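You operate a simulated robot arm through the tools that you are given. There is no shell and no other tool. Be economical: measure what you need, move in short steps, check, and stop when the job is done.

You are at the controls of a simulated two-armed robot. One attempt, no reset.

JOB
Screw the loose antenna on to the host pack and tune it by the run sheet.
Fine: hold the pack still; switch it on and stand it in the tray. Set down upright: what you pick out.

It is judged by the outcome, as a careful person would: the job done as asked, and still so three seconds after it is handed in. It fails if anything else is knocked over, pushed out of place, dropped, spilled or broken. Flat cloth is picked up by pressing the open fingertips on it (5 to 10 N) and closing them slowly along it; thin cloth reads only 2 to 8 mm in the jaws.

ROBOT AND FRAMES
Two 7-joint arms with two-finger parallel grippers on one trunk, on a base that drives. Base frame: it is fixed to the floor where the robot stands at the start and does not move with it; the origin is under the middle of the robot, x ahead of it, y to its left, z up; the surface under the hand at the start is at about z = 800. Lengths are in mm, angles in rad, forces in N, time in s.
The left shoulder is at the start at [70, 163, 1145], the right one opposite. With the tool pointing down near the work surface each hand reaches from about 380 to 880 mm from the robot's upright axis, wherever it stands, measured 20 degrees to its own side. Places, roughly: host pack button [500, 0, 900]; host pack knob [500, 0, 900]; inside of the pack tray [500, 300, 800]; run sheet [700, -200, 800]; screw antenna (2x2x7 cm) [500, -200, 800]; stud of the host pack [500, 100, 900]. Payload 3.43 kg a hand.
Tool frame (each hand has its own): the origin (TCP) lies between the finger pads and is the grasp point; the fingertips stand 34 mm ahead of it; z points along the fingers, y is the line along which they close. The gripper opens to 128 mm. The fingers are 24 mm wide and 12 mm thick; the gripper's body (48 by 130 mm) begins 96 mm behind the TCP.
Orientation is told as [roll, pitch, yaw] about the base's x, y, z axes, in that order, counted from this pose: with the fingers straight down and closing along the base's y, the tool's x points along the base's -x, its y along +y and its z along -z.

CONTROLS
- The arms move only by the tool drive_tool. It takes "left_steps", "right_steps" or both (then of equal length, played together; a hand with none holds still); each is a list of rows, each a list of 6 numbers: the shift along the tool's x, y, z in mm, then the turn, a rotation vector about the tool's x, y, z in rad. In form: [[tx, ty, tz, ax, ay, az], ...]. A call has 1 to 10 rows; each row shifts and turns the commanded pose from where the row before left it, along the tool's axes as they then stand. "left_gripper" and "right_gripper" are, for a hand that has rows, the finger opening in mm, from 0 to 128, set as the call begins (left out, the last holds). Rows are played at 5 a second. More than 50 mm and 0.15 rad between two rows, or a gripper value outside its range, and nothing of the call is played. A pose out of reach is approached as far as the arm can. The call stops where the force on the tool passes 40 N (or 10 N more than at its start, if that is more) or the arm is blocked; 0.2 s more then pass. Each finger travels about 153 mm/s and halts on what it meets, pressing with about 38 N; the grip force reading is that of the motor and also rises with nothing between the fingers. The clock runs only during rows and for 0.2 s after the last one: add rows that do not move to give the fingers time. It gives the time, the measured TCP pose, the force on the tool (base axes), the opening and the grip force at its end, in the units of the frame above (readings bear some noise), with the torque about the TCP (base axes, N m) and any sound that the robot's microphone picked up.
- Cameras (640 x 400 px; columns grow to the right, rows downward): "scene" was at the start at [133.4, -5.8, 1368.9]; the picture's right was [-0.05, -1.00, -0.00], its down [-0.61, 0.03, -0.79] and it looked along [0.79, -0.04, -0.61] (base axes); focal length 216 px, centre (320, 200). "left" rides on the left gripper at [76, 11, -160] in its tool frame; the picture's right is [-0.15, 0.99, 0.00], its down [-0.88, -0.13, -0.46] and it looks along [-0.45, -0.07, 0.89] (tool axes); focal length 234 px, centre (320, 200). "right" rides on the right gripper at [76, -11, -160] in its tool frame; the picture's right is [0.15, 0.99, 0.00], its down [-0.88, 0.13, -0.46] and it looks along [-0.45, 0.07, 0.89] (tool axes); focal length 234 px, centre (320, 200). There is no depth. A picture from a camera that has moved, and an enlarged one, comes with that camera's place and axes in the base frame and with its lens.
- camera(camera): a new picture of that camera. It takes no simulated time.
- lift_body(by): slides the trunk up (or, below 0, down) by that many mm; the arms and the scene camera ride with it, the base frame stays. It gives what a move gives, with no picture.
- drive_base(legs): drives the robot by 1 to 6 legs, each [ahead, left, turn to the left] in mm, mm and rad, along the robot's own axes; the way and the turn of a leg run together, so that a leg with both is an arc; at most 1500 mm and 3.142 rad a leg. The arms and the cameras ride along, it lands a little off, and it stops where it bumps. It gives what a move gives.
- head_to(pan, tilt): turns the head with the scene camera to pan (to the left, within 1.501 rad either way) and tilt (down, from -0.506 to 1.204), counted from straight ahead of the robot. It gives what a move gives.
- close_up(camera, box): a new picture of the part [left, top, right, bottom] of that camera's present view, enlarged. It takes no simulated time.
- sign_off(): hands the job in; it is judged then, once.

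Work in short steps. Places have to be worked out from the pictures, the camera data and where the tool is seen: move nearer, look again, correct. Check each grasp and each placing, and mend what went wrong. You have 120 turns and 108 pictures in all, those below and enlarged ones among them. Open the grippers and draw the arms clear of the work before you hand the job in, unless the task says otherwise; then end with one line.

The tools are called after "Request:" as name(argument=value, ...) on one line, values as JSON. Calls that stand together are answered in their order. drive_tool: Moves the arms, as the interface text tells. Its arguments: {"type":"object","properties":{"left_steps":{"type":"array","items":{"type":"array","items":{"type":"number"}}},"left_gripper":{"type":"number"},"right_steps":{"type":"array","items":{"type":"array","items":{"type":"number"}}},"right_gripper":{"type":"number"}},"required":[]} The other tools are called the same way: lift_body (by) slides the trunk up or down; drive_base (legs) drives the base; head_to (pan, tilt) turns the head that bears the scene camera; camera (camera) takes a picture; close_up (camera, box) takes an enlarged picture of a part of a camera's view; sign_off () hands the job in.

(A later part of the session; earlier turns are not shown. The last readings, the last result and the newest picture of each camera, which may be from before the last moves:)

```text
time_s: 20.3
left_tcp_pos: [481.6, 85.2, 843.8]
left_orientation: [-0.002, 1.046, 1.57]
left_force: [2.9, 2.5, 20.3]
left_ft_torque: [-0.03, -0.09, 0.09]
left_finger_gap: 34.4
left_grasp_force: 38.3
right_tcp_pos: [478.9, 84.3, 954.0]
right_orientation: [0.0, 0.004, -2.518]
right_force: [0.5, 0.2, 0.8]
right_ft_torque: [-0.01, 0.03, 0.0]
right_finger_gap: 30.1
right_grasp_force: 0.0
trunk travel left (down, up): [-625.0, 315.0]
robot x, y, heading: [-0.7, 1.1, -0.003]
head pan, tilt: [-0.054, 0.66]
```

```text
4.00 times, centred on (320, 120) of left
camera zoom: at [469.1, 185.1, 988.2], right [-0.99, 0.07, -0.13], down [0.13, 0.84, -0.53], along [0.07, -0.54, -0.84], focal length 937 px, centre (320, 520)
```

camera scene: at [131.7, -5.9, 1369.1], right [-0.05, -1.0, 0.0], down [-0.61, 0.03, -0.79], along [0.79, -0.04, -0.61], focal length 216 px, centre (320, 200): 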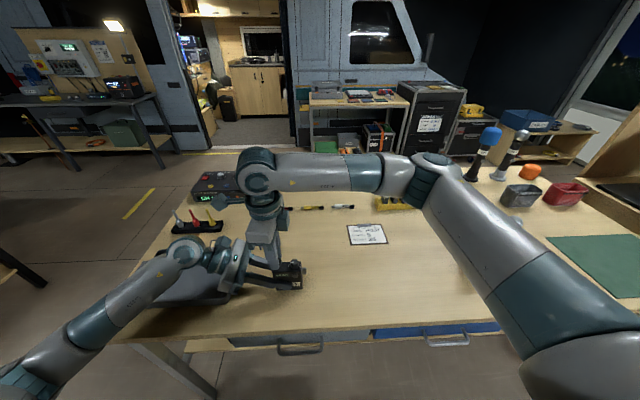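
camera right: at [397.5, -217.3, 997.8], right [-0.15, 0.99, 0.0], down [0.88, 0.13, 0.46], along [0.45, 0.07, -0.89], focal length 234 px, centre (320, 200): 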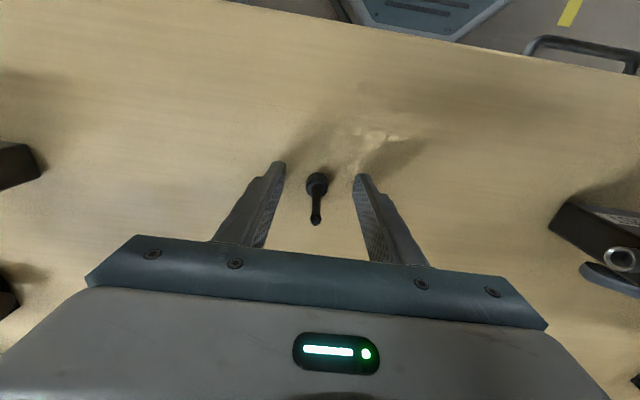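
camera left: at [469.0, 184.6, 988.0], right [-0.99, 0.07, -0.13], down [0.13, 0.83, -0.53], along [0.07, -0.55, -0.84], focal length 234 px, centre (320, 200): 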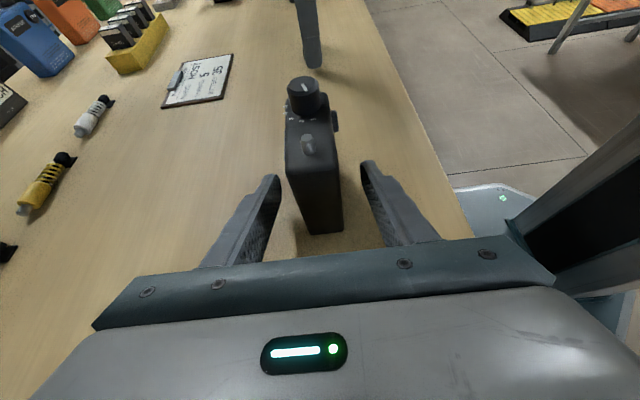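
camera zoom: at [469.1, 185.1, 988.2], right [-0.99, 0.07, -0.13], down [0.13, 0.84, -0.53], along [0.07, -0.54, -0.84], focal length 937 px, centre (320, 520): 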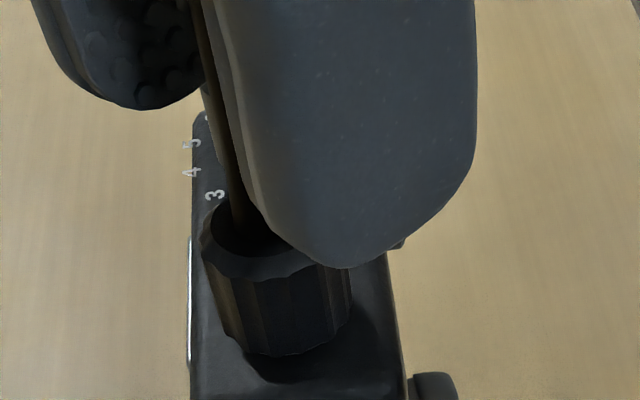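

Antenna stands on the stud, still perhaps a couple of mm above seated. I recentre 1.5 mm and turn the open hand back counter-clockwise for another bite.

Request:
drive_tool(right_steps=[[-1.5, 0, 0, 0, 0, -0.14], [0, 0, 0, 0, 0, -0.15], [0, 0, 0, 0, 0, -0.15], [0, 0, 0, 0, 0, -0.15], [0, 0, 0, 0, 0, -0.15], [0, 0, 0, 0, 0, -0.15], [0, 0, 0, 0, 0, -0.15], [0, 0, 0, 0, 0, -0.15], [0, 0, 0, 0, 0, -0.15], [0, 0, 0, 0, 0, -0.15]])

Request:
drive_tool(right_steps=[[0, 0, 0, 0, 0, -0.15], [0, 0, 0, 0, 0, -0.15], [0, 0, 0, 0, 0, -0.15], [0, 0, 0, 0, 0, -0.15], [0, 0, 0, 0, 0, -0.15], [0, 0, 0, 0, 0, -0.15], [0, 0, 0, 0, 0, -0.15], [0, 0, 0, 0, 0, -0.15], [0, 0, 0, 0, 0, -0.15], [0, 0, 0, 0, 0, -0.15]])

Request:
drive_tool(right_steps=[[0, 0, 0, 0, 0, -0.15], [0, 0, 0, 0, 0, -0.15], [0, 0, 0, 0, 0, -0.15], [0, 0, 0, 0, 0, -0.15], [0, 0, 0, 0, 0, -0.15], [0, 0, 0, 0, 0, -0.15], [0, 0, 0, 0, 0, -0.15], [0, 0, 0, 0, 0, -0.15], [0, 0, 0, 0, 0, 0]])

Request:
camera(camera="scene")

Request:
close_up(camera="right", box=[240, 110, 400, 210])

```text
time_s: 22.5
left_tcp_pos: [481.6, 85.2, 843.8]
left_orientation: [-0.003, 1.045, 1.572]
left_force: [5.6, 4.4, 24.3]
left_ft_torque: [-0.2, -0.17, 0.12]
left_finger_gap: 34.4
left_grasp_force: 37.3
right_tcp_pos: [479.0, 84.2, 952.5]
right_orientation: [0.006, -0.001, -1.027]
right_force: [0.2, 0.9, 0.2]
right_ft_torque: [-0.01, 0.02, 0.0]
right_finger_gap: 30.0
right_grasp_force: 0.1
trunk travel left (down, up): [-625.0, 315.0]
robot x, y, heading: [2.4, 0.7, -0.001]
head pan, tilt: [-0.054, 0.66]
```

```text
time_s: 24.7
left_tcp_pos: [480.2, 85.8, 843.8]
left_orientation: [-0.002, 1.045, 1.57]
left_force: [4.9, 2.1, 22.7]
left_ft_torque: [-0.38, -0.11, 0.1]
left_finger_gap: 34.5
left_grasp_force: 38.3
right_tcp_pos: [477.6, 83.9, 953.5]
right_orientation: [0.0, -0.005, 0.469]
right_force: [-0.1, 0.2, 0.4]
right_ft_torque: [-0.02, 0.0, 0.01]
right_finger_gap: 30.0
right_grasp_force: 0.1
trunk travel left (down, up): [-625.0, 315.0]
robot x, y, heading: [2.2, -3.6, 0.0]
head pan, tilt: [-0.054, 0.66]
```

```text
time_s: 26.7
left_tcp_pos: [479.8, 85.3, 844.7]
left_orientation: [-0.001, 1.046, 1.571]
left_force: [2.9, 0.3, 19.9]
left_ft_torque: [-0.34, -0.02, 0.07]
left_finger_gap: 34.3
left_grasp_force: 38.5
right_tcp_pos: [478.6, 82.9, 953.0]
right_orientation: [-0.005, -0.003, 1.57]
right_force: [0.3, -0.4, 0.2]
right_ft_torque: [-0.02, 0.0, -0.01]
right_finger_gap: 29.8
right_grasp_force: 0.1
right hand out of reach, approached as far as the arm can: row 8
trunk travel left (down, up): [-625.0, 315.0]
robot x, y, heading: [1.1, 0.7, 0.005]
head pan, tilt: [-0.054, 0.66]
```

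```text
66 pictures are left
camera scene: at [132.0, -5.7, 1369.1], right [-0.05, -1.0, 0.0], down [-0.61, 0.03, -0.79], along [0.79, -0.04, -0.61], focal length 216 px, centre (320, 200)
```

scene: 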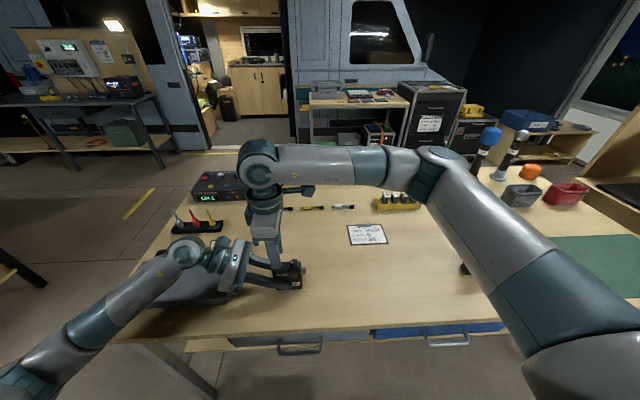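

```text
4.00 times, centred on (320, 160) of right
camera zoom: at [487.4, 8.0, 1111.2], right [-0.99, -0.14, -0.01], down [-0.13, 0.88, 0.46], along [-0.06, 0.45, -0.89], focal length 937 px, centre (320, 360)
```

zoom: 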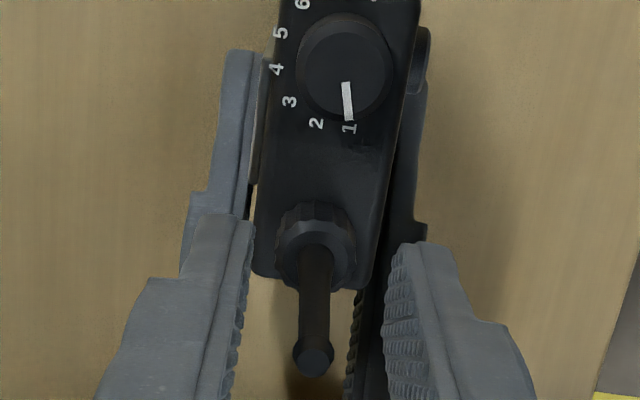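

The wrist reaches yaw +1.57 and the antenna stayed put. I shift 3 mm toward the cap, lower so the tips sit beside the cap, and close.

Request:
drive_tool(right_steps=[[-3, 0, 0, 0, 0, 0], [0, 0, 10, 0, 0, 0], [0, 0, 10, 0, 0, 0], [0, 0, 8, 0, 0, 0], [0, 0, 0, 0, 0, 0]])

Request:
drive_tool(right_steps=[[0, 0, 0, 0, 0, 0], [0, 0, 0, 0, 0, 0], [0, 0, 0, 0, 0, 0]], right_gripper=10)

Request:
close_up(camera="scene", box=[254, 240, 318, 280])

Request:
close_up(camera="right", box=[240, 110, 400, 210])

```text
time_s: 27.9
left_tcp_pos: [479.7, 84.6, 844.0]
left_orientation: [-0.002, 1.044, 1.57]
left_force: [2.9, 1.1, 15.2]
left_ft_torque: [-0.54, -0.12, -0.03]
left_finger_gap: 34.5
left_grasp_force: 38.3
right_tcp_pos: [478.3, 85.3, 924.1]
right_orientation: [-0.005, -0.004, 1.568]
right_force: [-0.3, -1.7, 6.3]
right_ft_torque: [-0.1, 0.09, 0.07]
right_finger_gap: 30.3
right_grasp_force: 0.1
trunk travel left (down, up): [-625.0, 315.0]
robot x, y, heading: [-0.9, -3.1, 0.002]
head pan, tilt: [-0.054, 0.66]
```

```text
time_s: 28.7
left_tcp_pos: [479.4, 85.3, 843.3]
left_orientation: [-0.003, 1.045, 1.571]
left_force: [-1.4, -1.0, 14.0]
left_ft_torque: [-0.19, -0.39, 0.14]
left_finger_gap: 34.3
left_grasp_force: 38.3
right_tcp_pos: [478.5, 86.2, 924.8]
right_orientation: [-0.006, -0.004, 1.568]
right_force: [5.6, 1.2, 9.1]
right_ft_torque: [-0.08, -0.03, -0.03]
right_finger_gap: 17.0
right_grasp_force: 37.8
trunk travel left (down, up): [-625.0, 315.0]
robot x, y, heading: [3.0, -0.9, 0.0]
head pan, tilt: [-0.054, 0.66]
```

```text
10.00 times, centred on (286, 260) of scene
camera zoom: at [132.0, -5.8, 1369.1], right [-0.05, -1.0, 0.0], down [-0.61, 0.03, -0.79], along [0.79, -0.04, -0.61], focal length 2165 px, centre (660, -400)
```

zoom: 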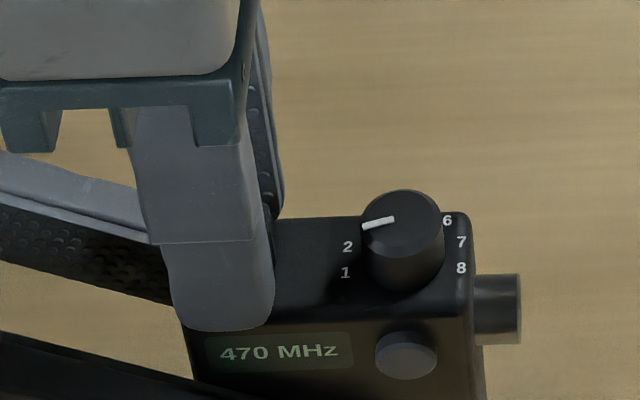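

```text
4.00 times, centred on (320, 160) of right
camera zoom: at [487.7, 11.2, 1083.1], right [-0.99, -0.14, -0.01], down [-0.13, 0.88, 0.46], along [-0.06, 0.45, -0.89], focal length 937 px, centre (320, 360)
```

zoom: 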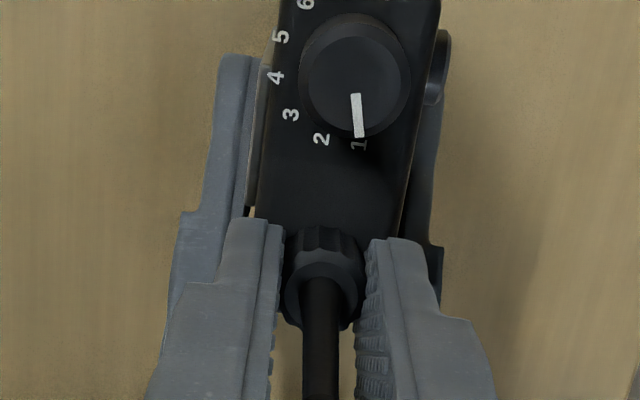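

Good grip on the cap (17 mm), nearly centred. Turning clockwise.

Request:
drive_tool(right_steps=[[0, 0.2, 0, 0, 0, 0.15], [0, 0.2, 0, 0, 0, 0.15], [0, 0.2, 0, 0, 0, 0.15], [0, 0.2, 0, 0, 0, 0.15], [0, 0.2, 0, 0, 0, 0.15], [0, 0.2, 0, 0, 0, 0.15], [0, 0.2, 0, 0, 0, 0.15], [0, 0.2, 0, 0, 0, 0.15], [0, 0.2, 0, 0, 0, 0.15], [0, 0.2, 0, 0, 0, 0.15]])

Request:
drive_tool(right_steps=[[0, 0.2, 0, 0, 0, 0.15], [0, 0.2, 0, 0, 0, 0.15], [0, 0.2, 0, 0, 0, 0.15], [0, 0.2, 0, 0, 0, 0.15], [0, 0.2, 0, 0, 0, 0.15], [0, 0.2, 0, 0, 0, 0.15], [0, 0.2, 0, 0, 0, 0.15]])

Request:
close_up(camera="scene", box=[254, 240, 318, 280])

```text
time_s: 31.1
left_tcp_pos: [479.9, 84.1, 844.4]
left_orientation: [-0.001, 1.043, 1.569]
left_force: [-3.3, 1.9, 5.8]
left_ft_torque: [0.09, -0.19, 0.09]
left_finger_gap: 34.6
left_grasp_force: 38.2
right_tcp_pos: [478.4, 85.1, 925.3]
right_orientation: [0.0, -0.012, 0.063]
right_force: [1.0, -2.9, 8.2]
right_ft_torque: [-0.16, 0.58, -0.03]
right_finger_gap: 17.3
right_grasp_force: 38.3
trunk travel left (down, up): [-625.0, 315.0]
robot x, y, heading: [-3.4, -0.2, -0.0]
head pan, tilt: [-0.054, 0.66]
stopped in row 10 (right hand): the force on the tool passed its limit at 40 N (the readings are from after the stop); the commanded pose is now the measured one
```

```text
time_s: 32.7
left_tcp_pos: [479.4, 84.6, 843.7]
left_orientation: [-0.001, 1.041, 1.571]
left_force: [-0.3, 20.0, 2.6]
left_ft_torque: [-0.7, 0.11, -0.42]
left_finger_gap: 34.3
left_grasp_force: 38.2
right_tcp_pos: [477.6, 84.7, 923.4]
right_orientation: [0.008, -0.007, -0.99]
right_force: [-0.6, -26.2, 22.6]
right_ft_torque: [-1.2, 0.3, 0.48]
right_finger_gap: 17.1
right_grasp_force: 38.0
trunk travel left (down, up): [-625.0, 315.0]
robot x, y, heading: [-1.6, -0.4, 0.0]
head pan, tilt: [-0.054, 0.66]
```

```text
10.00 times, centred on (286, 260) of scene
camera zoom: at [131.1, -7.0, 1369.3], right [-0.05, -1.0, 0.0], down [-0.61, 0.03, -0.79], along [0.79, -0.04, -0.61], focal length 2165 px, centre (660, -400)
```

zoom: 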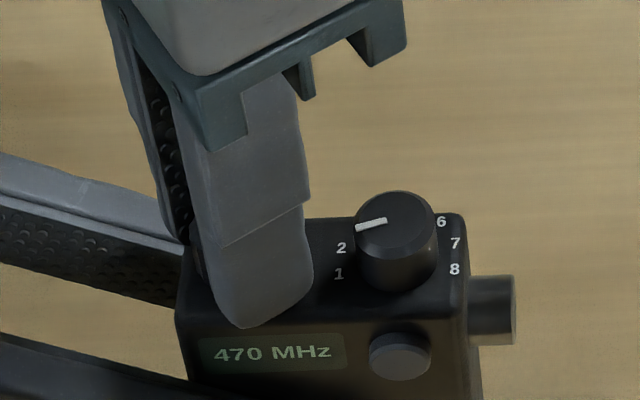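

Torque rose to about 0.5 N·m, suggesting it's tightening. I open, rise 16 mm and check seating.

Request:
drive_tool(right_steps=[[0, 0, 0, 0, 0, 0], [0, 0, 0, 0, 0, 0], [0, 0, -10, 0, 0, 0], [0, 0, -10, 0, 0, 0], [0, 0, -10, 0, 0, 0], [0, 0, 0, 0, 0, 0]], right_gripper=30)

Request:
close_up(camera="scene", box=[268, 255, 292, 270])

Request:
close_up(camera="left", box=[260, 70, 380, 170])

Request:
close_up(camera="right", box=[240, 110, 400, 210])

```text
time_s: 34.1
left_tcp_pos: [480.2, 83.9, 843.0]
left_orientation: [0.002, 1.043, 1.571]
left_force: [-1.9, -3.2, 9.6]
left_ft_torque: [0.06, 0.13, 0.01]
left_finger_gap: 34.5
left_grasp_force: 37.8
right_tcp_pos: [478.0, 86.6, 953.1]
right_orientation: [0.008, -0.006, -0.987]
right_force: [-0.4, 1.2, 0.2]
right_ft_torque: [0.0, -0.02, 0.04]
right_finger_gap: 30.3
right_grasp_force: 0.0
trunk travel left (down, up): [-625.0, 315.0]
robot x, y, heading: [-1.0, 0.9, -0.001]
head pan, tilt: [-0.054, 0.66]
```

```text
16.00 times, centred on (280, 262) of scene
camera zoom: at [132.3, -6.4, 1369.1], right [-0.05, -1.0, 0.0], down [-0.61, 0.03, -0.79], along [0.79, -0.04, -0.61], focal length 3464 px, centre (960, -800)
```

zoom: 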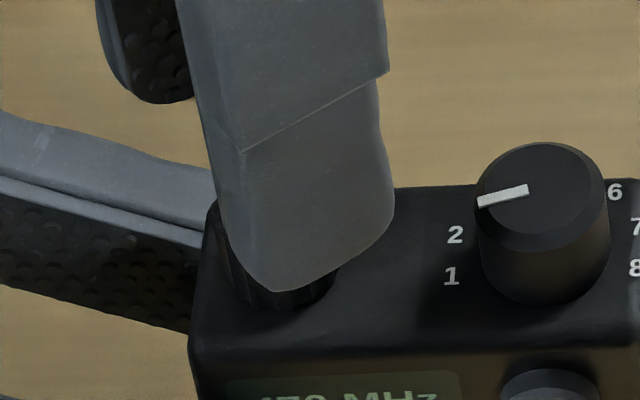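

```text
4.00 times, centred on (320, 120) of left
camera zoom: at [468.8, 184.0, 987.7], right [-0.99, 0.07, -0.13], down [0.13, 0.84, -0.53], along [0.07, -0.54, -0.84], focal length 937 px, centre (320, 520)
```

zoom: 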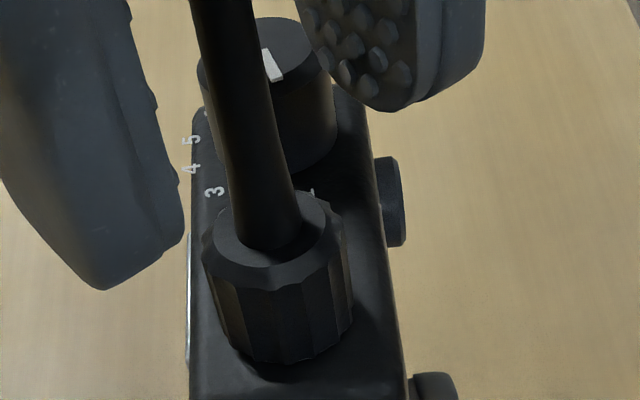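

```text
4.00 times, centred on (320, 160) of right
camera zoom: at [424.4, 144.6, 1111.6], right [0.74, 0.67, 0.01], down [0.59, -0.66, 0.46], along [0.31, -0.34, -0.89], focal length 937 px, centre (320, 360)
```

zoom: 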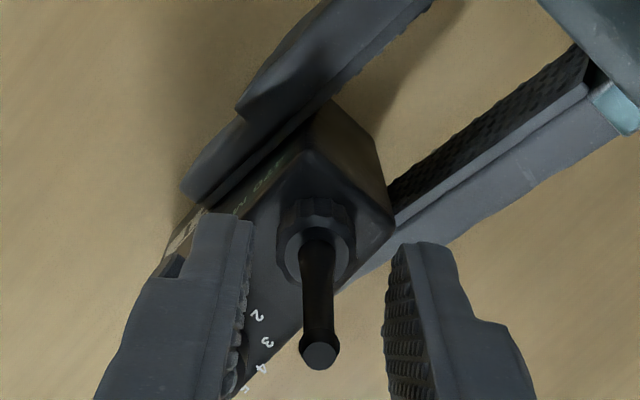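

It dropped another ~1 mm. I'll take another bite slightly higher to avoid rubbing the pack top: recentre, rotate back.

Request:
drive_tool(right_steps=[[-2.5, 0, 0, 0, 0, -0.14], [0, 0, 0, 0, 0, -0.15], [0, 0, 0, 0, 0, -0.15], [0, 0, 0, 0, 0, -0.15], [0, 0, 0, 0, 0, -0.15], [0, 0, 0, 0, 0, -0.15], [0, 0, 0, 0, 0, -0.15], [0, 0, 0, 0, 0, -0.15], [0, 0, 0, 0, 0, -0.15], [0, 0, 0, 0, 0, -0.15]])

Request:
drive_tool(right_steps=[[0, 0, 0, 0, 0, -0.15], [0, 0, 0, 0, 0, -0.15], [0, 0, 0, 0, 0, -0.15], [0, 0, 0, 0, 0, -0.15], [0, 0, 0, 0, 0, -0.15], [0, 0, 0, 0, 0, -0.15], [0, 0, 10, 0, 0, 0], [0, 0, 10, 0, 0, 0], [0, 0, 6, 0, 0, 0], [0, 0, 0, 0, 0, 0]])

Request:
close_up(camera="right", box=[240, 110, 400, 210])

```text
time_s: 36.3
left_tcp_pos: [479.6, 85.9, 842.6]
left_orientation: [0.004, 1.045, 1.569]
left_force: [1.1, -3.2, 14.1]
left_ft_torque: [0.09, -0.03, 0.01]
left_finger_gap: 34.4
left_grasp_force: 37.5
right_tcp_pos: [478.9, 84.1, 954.3]
right_orientation: [-0.004, -0.01, 0.504]
right_force: [-0.3, 0.2, 0.8]
right_ft_torque: [0.02, 0.0, 0.03]
right_finger_gap: 30.1
right_grasp_force: 0.1
trunk travel left (down, up): [-625.0, 315.0]
robot x, y, heading: [1.0, 0.1, -0.002]
head pan, tilt: [-0.054, 0.66]
```

```text
time_s: 38.5
left_tcp_pos: [480.1, 84.5, 842.8]
left_orientation: [0.001, 1.044, 1.572]
left_force: [1.1, -1.1, 14.1]
left_ft_torque: [0.23, -0.02, -0.01]
left_finger_gap: 34.0
left_grasp_force: 38.0
right_tcp_pos: [479.5, 82.6, 928.7]
right_orientation: [-0.01, -0.005, 1.403]
right_force: [0.0, -0.4, -0.6]
right_ft_torque: [-0.01, -0.01, -0.01]
right_finger_gap: 30.0
right_grasp_force: 0.1
trunk travel left (down, up): [-625.0, 315.0]
robot x, y, heading: [-0.6, 5.5, 0.003]
head pan, tilt: [-0.054, 0.66]
```

```text
4.00 times, centred on (320, 160) of right
camera zoom: at [476.9, 7.7, 1087.7], right [-1.0, 0.02, -0.01], down [0.01, 0.89, 0.46], along [0.02, 0.46, -0.89], focal length 937 px, centre (320, 360)
```

zoom: 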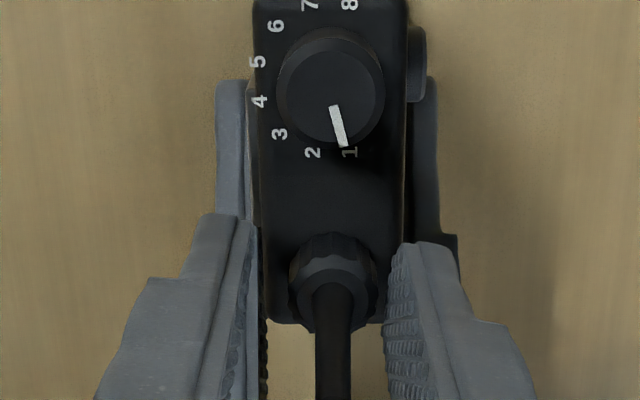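

The cap shows ~3 mm right and ~3.5 mm ahead in this view; I recentre, close, and turn.

Request:
drive_tool(right_steps=[[-3.5, 2.8, 0, 0, 0, 0], [0, 0, 0, 0, 0, 0]])

Request:
drive_tool(right_steps=[[0, 0, 0, 0, 0, 0], [0, 0, 0, 0, 0, 0], [0, 0, 0, 0, 0, 0]], right_gripper=10)

Request:
drive_tool(right_steps=[[0, 0.1, 0, 0, 0, 0.15], [0, 0.1, 0, 0, 0, 0.15], [0, 0.1, 0, 0, 0, 0.15], [0, 0.1, 0, 0, 0, 0.15], [0, 0.1, 0, 0, 0, 0.15], [0, 0.1, 0, 0, 0, 0.15], [0, 0.1, 0, 0, 0, 0.15], [0, 0.1, 0, 0, 0, 0.15]])

Request:
close_up(camera="left", box=[260, 70, 380, 170])

```text
time_s: 39.1
left_tcp_pos: [479.2, 85.2, 842.5]
left_orientation: [0.002, 1.045, 1.572]
left_force: [0.9, -0.5, 13.0]
left_ft_torque: [0.22, -0.05, 0.0]
left_finger_gap: 34.5
left_grasp_force: 37.7
right_tcp_pos: [478.5, 87.0, 928.0]
right_orientation: [-0.01, -0.003, 1.403]
right_force: [0.4, 0.3, -0.1]
right_ft_torque: [0.0, -0.01, 0.02]
right_finger_gap: 29.8
right_grasp_force: 0.1
trunk travel left (down, up): [-625.0, 315.0]
robot x, y, heading: [0.5, 0.3, 0.003]
head pan, tilt: [-0.054, 0.66]
```

```text
time_s: 39.9
left_tcp_pos: [478.5, 84.7, 843.2]
left_orientation: [0.002, 1.045, 1.572]
left_force: [3.7, -0.4, 12.0]
left_ft_torque: [0.14, 0.05, 0.0]
left_finger_gap: 34.5
left_grasp_force: 37.5
right_tcp_pos: [479.2, 87.8, 928.3]
right_orientation: [-0.009, -0.004, 1.403]
right_force: [-3.9, -0.3, -0.1]
right_ft_torque: [0.02, 0.25, -0.02]
right_finger_gap: 17.6
right_grasp_force: 37.8
trunk travel left (down, up): [-625.0, 315.0]
robot x, y, heading: [-2.3, 0.4, 0.001]
head pan, tilt: [-0.054, 0.66]
```

```text
time_s: 41.7
left_tcp_pos: [477.9, 85.2, 843.6]
left_orientation: [0.006, 1.042, 1.573]
left_force: [-22.9, 22.8, 16.0]
left_ft_torque: [-0.97, -1.06, -0.41]
left_finger_gap: 34.8
left_grasp_force: 38.0
right_tcp_pos: [479.9, 87.8, 928.4]
right_orientation: [-0.005, -0.015, 0.196]
right_force: [26.1, -24.1, 8.2]
right_ft_torque: [-0.69, -0.97, 0.49]
right_finger_gap: 17.6
right_grasp_force: 37.8
trunk travel left (down, up): [-625.0, 315.0]
robot x, y, heading: [3.7, 1.6, -0.005]
head pan, tilt: [-0.054, 0.66]
```

```text
4.00 times, centred on (320, 120) of left
camera zoom: at [467.8, 184.2, 987.5], right [-0.99, 0.08, -0.12], down [0.13, 0.84, -0.53], along [0.06, -0.54, -0.84], focal length 937 px, centre (320, 520)
```

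zoom: 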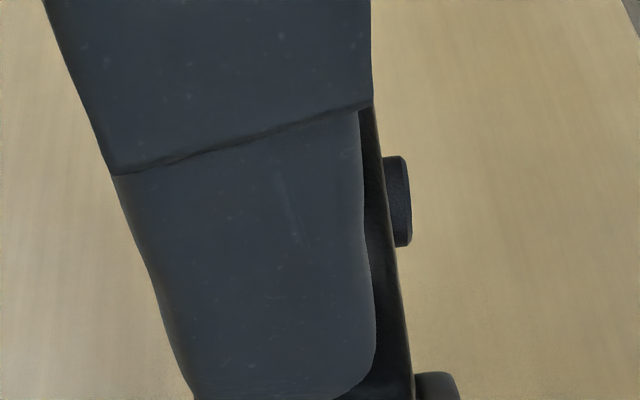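

Torque reached ~0.5 N·m after only 1.2 rad and without rubbing, which indicates seating. I release and rise clear, then inspect.

Request:
drive_tool(right_steps=[[0, 0, 0, 0, 0, 0], [0, 0, 0, 0, 0, 0], [0, 0, -25, 0, 0, 0], [0, 0, -25, 0, 0, 0], [0, 0, -30, 0, 0, 0], [0, 0, 0, 0, 0, 0]], right_gripper=36)

Request:
close_up(camera="scene", box=[268, 250, 300, 270])

Request:
close_up(camera="left", box=[260, 70, 380, 170])

Request:
close_up(camera="right", box=[240, 90, 400, 190])

```text
time_s: 43.1
left_tcp_pos: [479.7, 85.0, 841.8]
left_orientation: [0.004, 1.043, 1.574]
left_force: [0.3, -0.7, 6.0]
left_ft_torque: [0.08, 0.0, -0.02]
left_finger_gap: 34.7
left_grasp_force: 38.0
right_tcp_pos: [478.2, 89.0, 1008.1]
right_orientation: [-0.002, -0.011, 0.201]
right_force: [0.0, -0.8, 0.2]
right_ft_torque: [0.0, 0.0, -0.05]
right_finger_gap: 36.0
right_grasp_force: 0.0
trunk travel left (down, up): [-625.0, 315.0]
robot x, y, heading: [-0.9, -0.3, -0.002]
head pan, tilt: [-0.054, 0.66]
```

```text
16.00 times, centred on (284, 260) of scene
camera zoom: at [133.0, -5.9, 1369.0], right [-0.05, -1.0, 0.0], down [-0.61, 0.03, -0.79], along [0.79, -0.04, -0.61], focal length 3464 px, centre (896, -760)
```

zoom: 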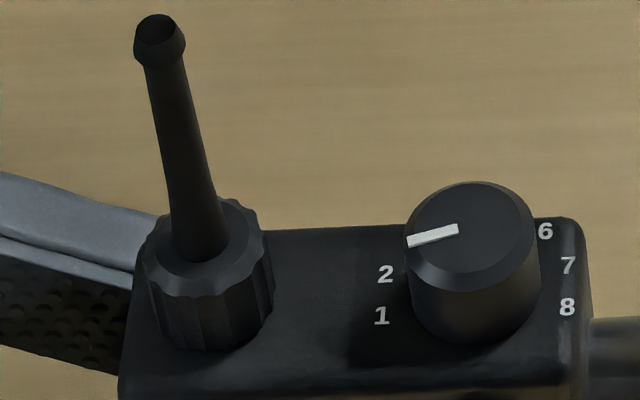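

```text
4.00 times, centred on (320, 120) of left
camera zoom: at [469.1, 184.7, 987.1], right [-0.99, 0.07, -0.12], down [0.13, 0.84, -0.53], along [0.07, -0.54, -0.84], focal length 937 px, centre (320, 520)
```

zoom: 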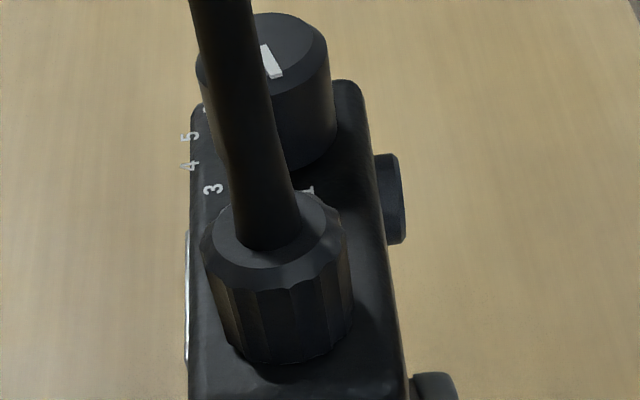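

```text
4.00 times, centred on (320, 140) of right
camera zoom: at [403.5, 65.1, 1166.3], right [-0.34, 0.94, 0.0], down [0.83, 0.3, 0.46], along [0.44, 0.16, -0.89], focal length 937 px, centre (320, 440)
```

zoom: 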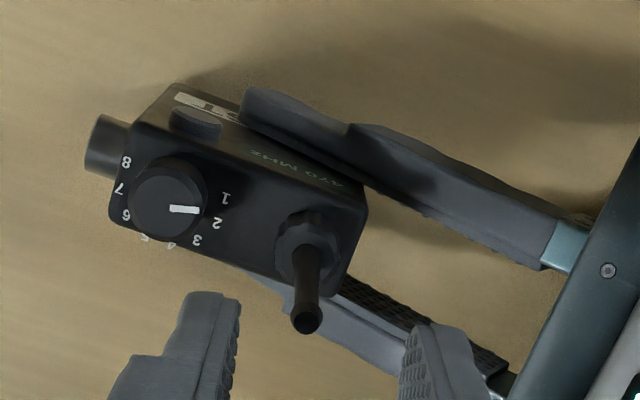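

The cap appears flush and didn't move in the last bite, so it's seated. Next the knob (≈(479,43.5)): I move over it at height and turn the wrist back for a clockwise 120° turn from 1 to 5.

Request:
drive_tool(right_steps=[[8.3, -44.8, 0, 0, 0, 0], [0, 0, 0, 0, 0, -0.1375], [0, 0, 0, 0, 0, -0.1375], [0, 0, 0, 0, 0, -0.1375], [0, 0, 0, 0, 0, -0.1375], [0, 0, 0, 0, 0, -0.1375], [0, 0, 0, 0, 0, -0.1375], [0, 0, 0, 0, 0, -0.1375], [0, 0, 0, 0, 0, -0.1375], [0, 0, 40, 0, 0, 0]])

Request:
close_up(camera="right", box=[240, 90, 400, 190])

Request:
close_up(camera="scene", box=[254, 240, 318, 280])

```text
time_s: 45.3
left_tcp_pos: [480.1, 84.3, 841.9]
left_orientation: [0.004, 1.044, 1.575]
left_force: [0.2, -1.1, 1.3]
left_ft_torque: [0.07, -0.09, -0.05]
left_finger_gap: 34.3
left_grasp_force: 38.1
right_tcp_pos: [480.5, 42.7, 966.1]
right_orientation: [-0.009, -0.001, 1.304]
right_force: [0.2, 0.0, 0.5]
right_ft_torque: [0.01, -0.01, 0.0]
right_finger_gap: 35.9
right_grasp_force: 0.2
trunk travel left (down, up): [-625.0, 315.0]
robot x, y, heading: [0.4, 2.0, -0.004]
head pan, tilt: [-0.054, 0.66]
```

```text
4.00 times, centred on (320, 140) of right
camera zoom: at [469.0, -32.1, 1125.7], right [-0.99, 0.12, -0.01], down [0.1, 0.88, 0.46], along [0.06, 0.45, -0.89], focal length 937 px, centre (320, 440)
```

zoom: 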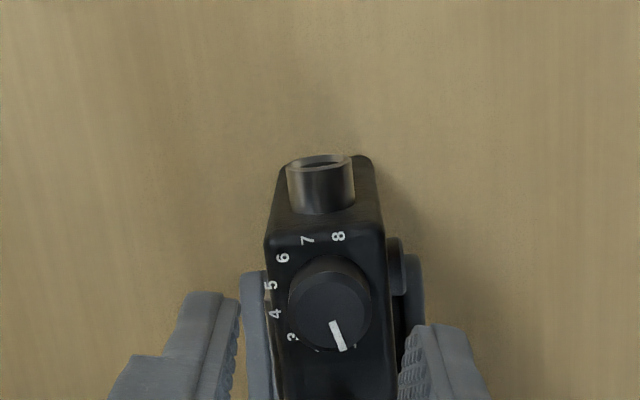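

```text
10.00 times, centred on (286, 260) of scene
camera zoom: at [133.5, -6.1, 1369.0], right [-0.05, -1.0, 0.0], down [-0.61, 0.03, -0.79], along [0.79, -0.04, -0.61], focal length 2165 px, centre (660, -400)
```

zoom: 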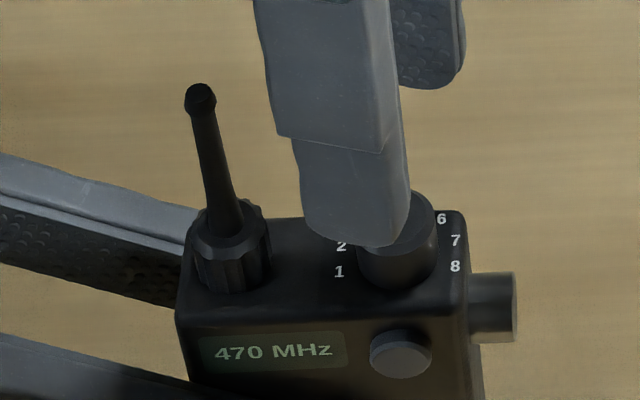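

Knob centre is ~2.8 mm +tool y and ~2 mm −tool x of the TCP. Adjust, descend around it, and close.

Request:
drive_tool(right_steps=[[-2, 2.8, 0, 0, 0, 0], [0, 0, 14, 0, 0, 0], [0, 0, 14, 0, 0, 0], [0, 0, 9, 0, 0, 0], [0, 0, 0, 0, 0, 0]], right_gripper=33)

Request:
close_up(camera="right", box=[240, 110, 400, 210])

```text
time_s: 46.5
left_tcp_pos: [479.9, 85.0, 842.8]
left_orientation: [0.004, 1.044, 1.573]
left_force: [0.8, -1.1, 2.5]
left_ft_torque: [0.02, -0.1, -0.03]
left_finger_gap: 34.4
left_grasp_force: 38.1
right_tcp_pos: [476.5, 46.2, 928.9]
right_orientation: [-0.008, -0.004, 1.304]
right_force: [-0.1, -0.1, 0.0]
right_ft_torque: [-0.02, 0.0, -0.01]
right_finger_gap: 32.9
right_grasp_force: 0.1
trunk travel left (down, up): [-625.0, 315.0]
robot x, y, heading: [0.9, -3.0, -0.001]
head pan, tilt: [-0.054, 0.66]
```

```text
4.00 times, centred on (320, 160) of right
camera zoom: at [465.1, -29.2, 1088.1], right [-0.99, 0.12, -0.01], down [0.1, 0.88, 0.46], along [0.06, 0.45, -0.89], focal length 937 px, centre (320, 360)
```

zoom: 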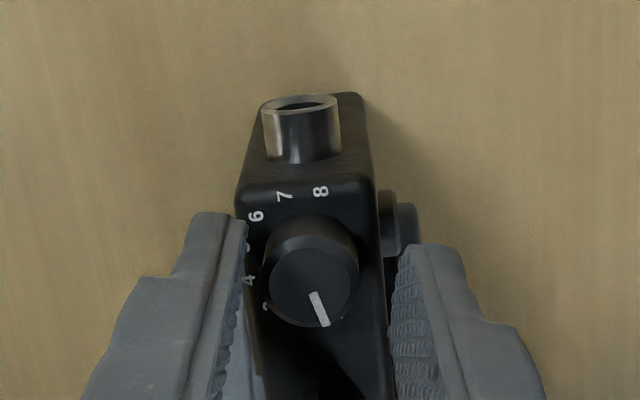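

Well centred. Close on the knob and turn clockwise.

Request:
drive_tool(right_steps=[[0, 0, 0, 0, 0, 0], [0, 0, 0, 0, 0, 0], [0, 0, 0, 0, 0, 0]], right_gripper=10)

Request:
drive_tool(right_steps=[[0, 0, 0, 0, 0, 0.15], [0, 0, 0, 0, 0, 0.15], [0, 0, 0, 0, 0, 0.15], [0, 0, 0, 0, 0, 0.15], [0, 0, 0, 0, 0, 0.15], [0, 0, 0, 0, 0, 0.15], [0, 0, 0, 0, 0, 0.15], [0, 0, 0, 0, 0, 0.15], [0, 0, 0, 0, 0, 0.15]])

Request:
close_up(camera="right", box=[240, 110, 400, 210])

Request:
close_up(camera="scene", box=[254, 240, 318, 280])

```text
time_s: 47.3
left_tcp_pos: [478.4, 84.1, 842.7]
left_orientation: [0.005, 1.043, 1.574]
left_force: [-16.1, 7.1, 5.2]
left_ft_torque: [-0.78, -0.81, -0.48]
left_finger_gap: 34.2
left_grasp_force: 37.6
right_tcp_pos: [476.7, 45.8, 928.6]
right_orientation: [-0.011, -0.002, 1.3]
right_force: [15.7, -6.6, -2.7]
right_ft_torque: [-0.03, -0.34, -0.06]
right_finger_gap: 19.6
right_grasp_force: 38.3
trunk travel left (down, up): [-625.0, 315.0]
robot x, y, heading: [-0.5, 0.7, -0.003]
head pan, tilt: [-0.054, 0.66]
```

```text
time_s: 49.3
left_tcp_pos: [479.8, 85.1, 843.5]
left_orientation: [0.002, 1.044, 1.572]
left_force: [-21.1, 19.0, 11.7]
left_ft_torque: [-0.78, -0.57, -0.97]
left_finger_gap: 34.5
left_grasp_force: 37.7
right_tcp_pos: [478.2, 45.1, 929.0]
right_orientation: [0.0, -0.012, -0.05]
right_force: [23.0, -18.5, -3.7]
right_ft_torque: [-0.9, -1.31, 0.03]
right_finger_gap: 19.6
right_grasp_force: 38.0
trunk travel left (down, up): [-625.0, 315.0]
robot x, y, heading: [0.3, 0.5, -0.002]
head pan, tilt: [-0.054, 0.66]
```

```text
4.00 times, centred on (320, 160) of right
camera zoom: at [399.4, 38.7, 1088.1], right [-0.1, 1.0, 0.0], down [0.88, 0.09, 0.47], along [0.46, 0.04, -0.88], focal length 937 px, centre (320, 360)
```

zoom: 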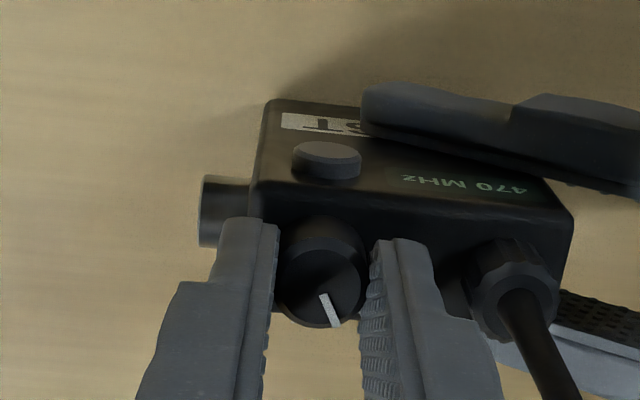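

```text
10.00 times, centred on (286, 260) of scene
camera zoom: at [133.2, -6.0, 1369.0], right [-0.05, -1.0, 0.0], down [-0.61, 0.03, -0.79], along [0.79, -0.04, -0.61], focal length 2165 px, centre (660, -400)
```

zoom: 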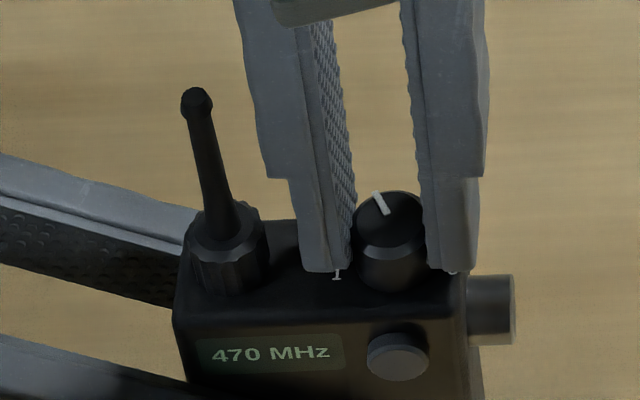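

The pointer follows the hand; 1.35 rad done. I ease the side load slightly and turn the remaining 0.75 rad.

Request:
drive_tool(right_steps=[[-0.5, -0.5, 0, 0, 0, 0.15], [0, 0, 0, 0, 0, 0.15], [0, 0, 0, 0, 0, 0.15], [0, 0, 0, 0, 0, 0.15], [0, 0, 0, 0, 0, 0.144], [0, 0, 0, 0, 0, 0]])

Request:
close_up(camera="right", box=[240, 110, 400, 210])

Request:
close_up(camera="scene", box=[254, 240, 318, 280])

```text
time_s: 50.7
left_tcp_pos: [480.0, 84.1, 842.8]
left_orientation: [0.002, 1.043, 1.573]
left_force: [-15.3, 7.4, 12.3]
left_ft_torque: [-0.39, -0.7, -0.64]
left_finger_gap: 34.6
left_grasp_force: 38.3
right_tcp_pos: [478.0, 44.3, 929.8]
right_orientation: [0.007, -0.006, -0.792]
right_force: [14.8, -8.1, -12.6]
right_ft_torque: [-0.83, -0.6, -0.04]
right_finger_gap: 19.4
right_grasp_force: 37.8
trunk travel left (down, up): [-625.0, 315.0]
robot x, y, heading: [-0.6, -0.2, -0.001]
head pan, tilt: [-0.054, 0.66]
```

```text
4.00 times, centred on (320, 160) of right
camera zoom: at [414.6, 91.7, 1089.0], right [0.6, 0.8, 0.01], down [0.71, -0.54, 0.46], along [0.37, -0.27, -0.89], focal length 937 px, centre (320, 360)
```

zoom: 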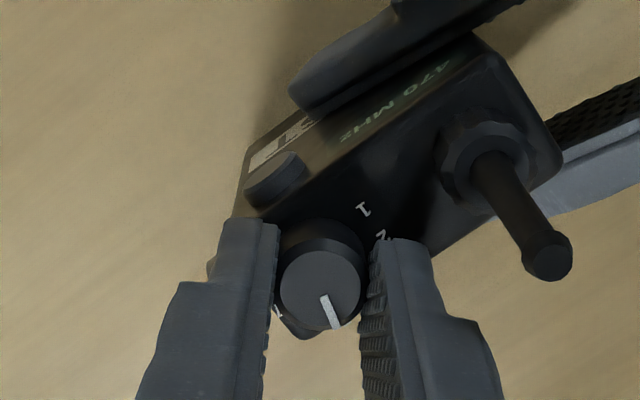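

```text
10.00 times, centred on (286, 260) of scene
camera zoom: at [133.5, -5.8, 1368.9], right [-0.05, -1.0, 0.0], down [-0.61, 0.03, -0.79], along [0.79, -0.04, -0.61], focal length 2165 px, centre (660, -400)
```

zoom: 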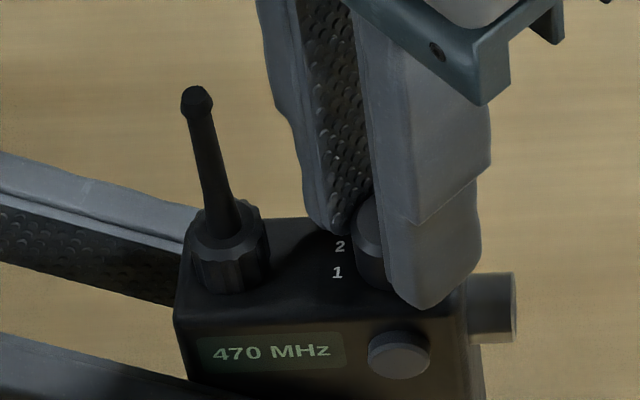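

Turned ~2.09 rad. I release the knob and rise to read the pointer.

Request:
drive_tool(right_steps=[[0, 0, 0, 0, 0, 0], [0, 0, 0, 0, 0, 0], [0, 0, -30, 0, 0, 0], [0, 0, -40, 0, 0, 0], [0, 0, -20, 0, 0, 0], [0, 0, 0, 0, 0, 0]], right_gripper=31)

Request:
close_up(camera="right", box=[260, 90, 380, 165])

Request:
close_up(camera="scene", box=[268, 250, 316, 280])

```text
time_s: 52.1
left_tcp_pos: [481.0, 84.9, 842.3]
left_orientation: [0.003, 1.044, 1.575]
left_force: [1.7, 0.6, 3.1]
left_ft_torque: [0.14, 0.0, -0.03]
left_finger_gap: 34.7
left_grasp_force: 37.9
right_tcp_pos: [475.2, 44.0, 1021.0]
right_orientation: [0.008, -0.006, -0.79]
right_force: [-0.1, -0.3, -0.3]
right_ft_torque: [0.03, -0.02, -0.01]
right_finger_gap: 30.8
right_grasp_force: 0.0
trunk travel left (down, up): [-625.0, 315.0]
robot x, y, heading: [0.2, -0.2, 0.0]
head pan, tilt: [-0.054, 0.66]
```

```text
5.33 times, centred on (320, 128) of right
camera zoom: at [411.9, 92.2, 1179.3], right [0.6, 0.8, 0.01], down [0.71, -0.53, 0.46], along [0.37, -0.27, -0.89], focal length 1249 px, centre (320, 587)
```

zoom: 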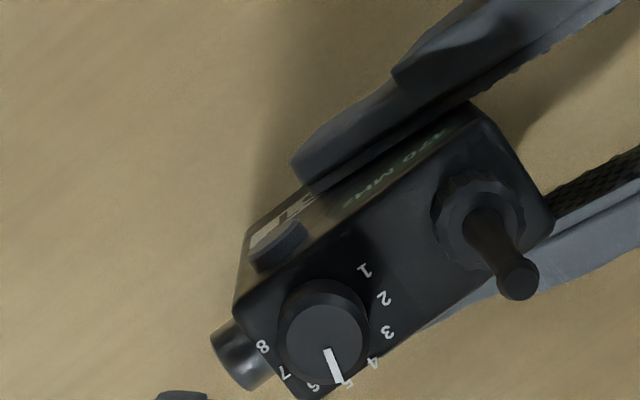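

```text
13.33 times, centred on (292, 265) of scene
camera zoom: at [133.2, -5.7, 1368.9], right [-0.05, -1.0, 0.0], down [-0.61, 0.03, -0.79], along [0.79, -0.04, -0.61], focal length 2887 px, centre (693, -667)
```

zoom: 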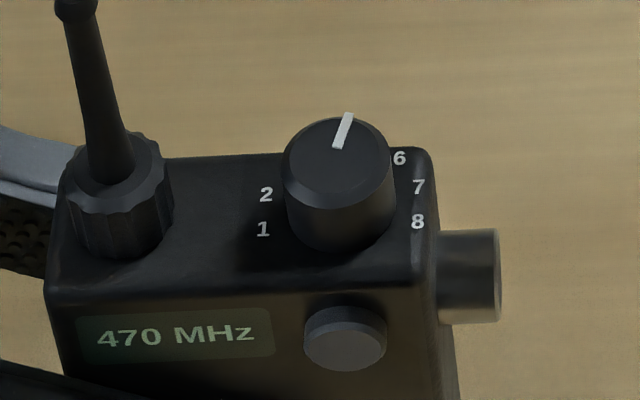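

The pointer sits at 5. Now the front button (≈(460,40,870)): close the right fingers, square the wrist, move in front of the pack and look before descending.

Request:
drive_tool(right_steps=[[0, 0, 0, 0, 0, -0.132], [0, 0, 0, 0, 0, -0.132], [0, 0, 0, 0, 0, -0.132], [0, 0, 0, 0, 0, -0.132], [0, 0, 0, 0, 0, -0.132], [0, 0, 0, 0, 0, -0.132], [45, -2, 0, 0, 0, 0], [15, -2, 40, 0, 0, 0], [0, 0, 40, 0, 0, 0], [0, 0, 0, 0, 0, 0]], right_gripper=0)

Request:
close_up(camera="scene", box=[242, 235, 338, 295])

Request:
camera(camera="right")

```text
time_s: 54.3
left_tcp_pos: [480.3, 86.0, 842.8]
left_orientation: [0.003, 1.045, 1.573]
left_force: [-0.4, 1.0, 0.8]
left_ft_torque: [0.06, -0.06, 0.04]
left_finger_gap: 34.3
left_grasp_force: 38.1
right_tcp_pos: [418.9, 42.1, 936.9]
right_orientation: [0.0, -0.009, 0.001]
right_force: [-0.1, 0.0, 0.2]
right_ft_torque: [0.0, 0.02, -0.04]
right_finger_gap: 0.1
right_grasp_force: 33.3
trunk travel left (down, up): [-625.0, 315.0]
robot x, y, heading: [-1.5, 2.4, 0.002]
head pan, tilt: [-0.054, 0.66]
```

```text
6.67 times, centred on (290, 265) of scene
camera zoom: at [133.4, -5.7, 1368.9], right [-0.05, -1.0, 0.0], down [-0.61, 0.03, -0.79], along [0.79, -0.04, -0.61], focal length 1444 px, centre (520, -233)
```

zoom: 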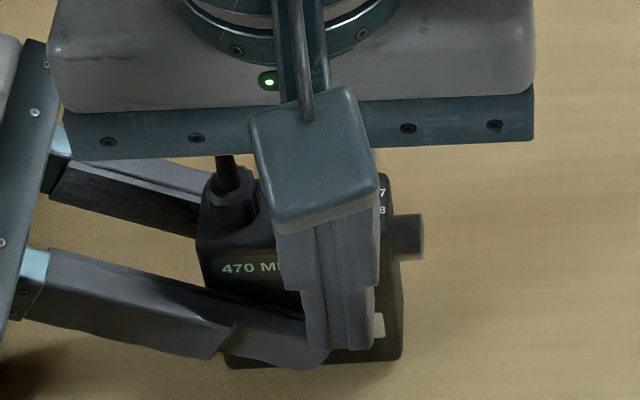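

```text
43 pictures are left
camera right: at [340.4, 31.3, 1095.8], right [-0.15, 0.99, 0.0], down [0.88, 0.13, 0.46], along [0.46, 0.07, -0.89], focal length 234 px, centre (320, 200)
```

right: 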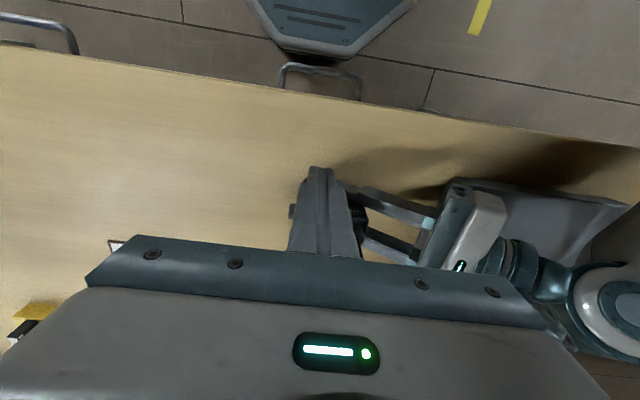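

Clear path. I descend in front of the button and advance close to it.

Request:
drive_tool(right_steps=[[0, 1, 20, 0, 0, 0], [0, 0, 20, 0, 0, 0], [-10, 0, 0, 0, 0, 0], [-8, 0, 0, 0, 0, 0], [0, 0, 0, 0, 0, 0]])

Request:
close_up(camera="scene", box=[242, 235, 338, 295])

Request:
close_up(camera="left", box=[240, 20, 440, 160])

```text
time_s: 55.5
left_tcp_pos: [479.3, 84.3, 843.0]
left_orientation: [0.002, 1.043, 1.574]
left_force: [0.3, -0.1, -0.3]
left_ft_torque: [0.03, 0.0, 0.02]
left_finger_gap: 34.2
left_grasp_force: 37.9
right_tcp_pos: [435.3, 41.5, 900.9]
right_orientation: [-0.001, -0.009, 0.001]
right_force: [-0.3, 0.1, -0.3]
right_ft_torque: [-0.02, -0.01, -0.01]
right_finger_gap: 0.1
right_grasp_force: 33.2
trunk travel left (down, up): [-625.0, 315.0]
robot x, y, heading: [2.3, 2.5, 0.001]
head pan, tilt: [-0.054, 0.66]
```

```text
6.67 times, centred on (290, 265) of scene
camera zoom: at [133.4, -5.8, 1368.9], right [-0.05, -1.0, 0.0], down [-0.61, 0.03, -0.79], along [0.79, -0.04, -0.61], focal length 1444 px, centre (520, -233)
```

zoom: 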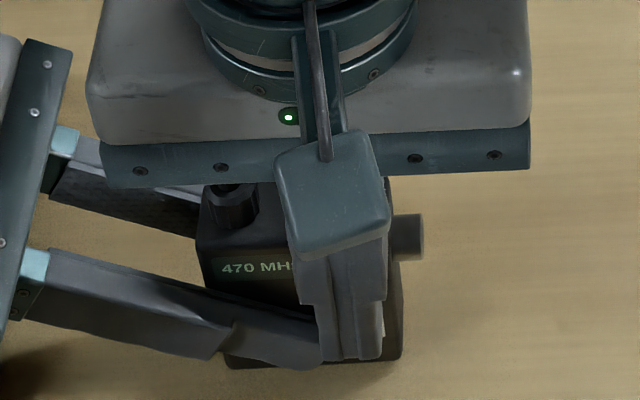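

```text
2.86 times, centred on (340, 90) of left
camera zoom: at [469.5, 184.6, 986.9], right [-0.99, 0.07, -0.12], down [0.13, 0.84, -0.53], along [0.07, -0.54, -0.84], focal length 669 px, centre (263, 514)
```

zoom: 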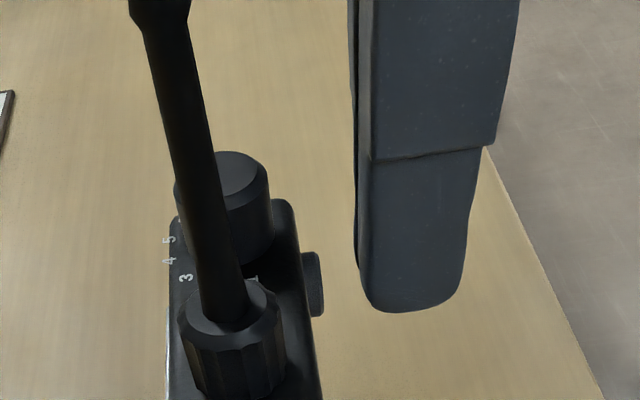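

About 10–12 mm gap remains to the button. I advance in small steps.

Request:
drive_tool(right_steps=[[-2, 0, 2, 0, 0, 0], [-2, 0, 0, 0, 0, 0], [-2, 0, 0, 0, 0, 0], [-2, 0, 0, 0, 0, 0], [-1, 0, 0, 0, 0, 0], [-1, 0, 0, 0, 0, 0]])

Request:
close_up(camera="left", box=[240, 20, 440, 160])

```text
time_s: 56.9
left_tcp_pos: [481.0, 85.4, 841.6]
left_orientation: [0.004, 1.043, 1.575]
left_force: [1.0, -1.0, 0.0]
left_ft_torque: [0.06, 0.0, 0.03]
left_finger_gap: 34.2
left_grasp_force: 38.2
right_tcp_pos: [446.4, 42.7, 897.0]
right_orientation: [0.002, -0.008, 0.001]
right_force: [-0.5, 0.8, 0.5]
right_ft_torque: [-0.02, 0.01, -0.03]
right_finger_gap: 0.2
right_grasp_force: 32.8
trunk travel left (down, up): [-625.0, 315.0]
robot x, y, heading: [0.7, 4.2, -0.001]
head pan, tilt: [-0.054, 0.66]
```

```text
2.86 times, centred on (340, 90) of left
camera zoom: at [469.5, 184.6, 986.9], right [-0.99, 0.07, -0.12], down [0.13, 0.84, -0.53], along [0.07, -0.54, -0.84], focal length 669 px, centre (263, 514)
```

zoom: 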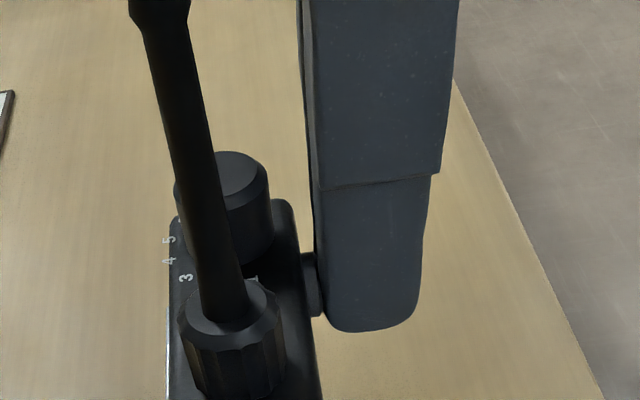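

Nearly touching. I press in sub‑millimetre steps, watching force and sound.

Request:
drive_tool(right_steps=[[-0.7, 0, 0, 0, 0, 0], [-0.7, 0, 0, 0, 0, 0], [-0.7, 0, 0, 0, 0, 0], [-0.5, 0, 0, 0, 0, 0]])

```text
time_s: 57.9
left_tcp_pos: [480.0, 86.0, 842.4]
left_orientation: [0.003, 1.044, 1.574]
left_force: [3.0, -0.2, 0.1]
left_ft_torque: [0.05, 0.12, 0.11]
left_finger_gap: 34.5
left_grasp_force: 38.9
right_tcp_pos: [448.3, 42.8, 899.3]
right_orientation: [0.0, -0.008, 0.002]
right_force: [-2.5, 1.2, -0.5]
right_ft_torque: [0.0, 0.09, 0.02]
right_finger_gap: 0.0
right_grasp_force: 32.9
trunk travel left (down, up): [-625.0, 315.0]
robot x, y, heading: [-5.3, -1.9, 0.003]
head pan, tilt: [-0.054, 0.66]
heard: click
```

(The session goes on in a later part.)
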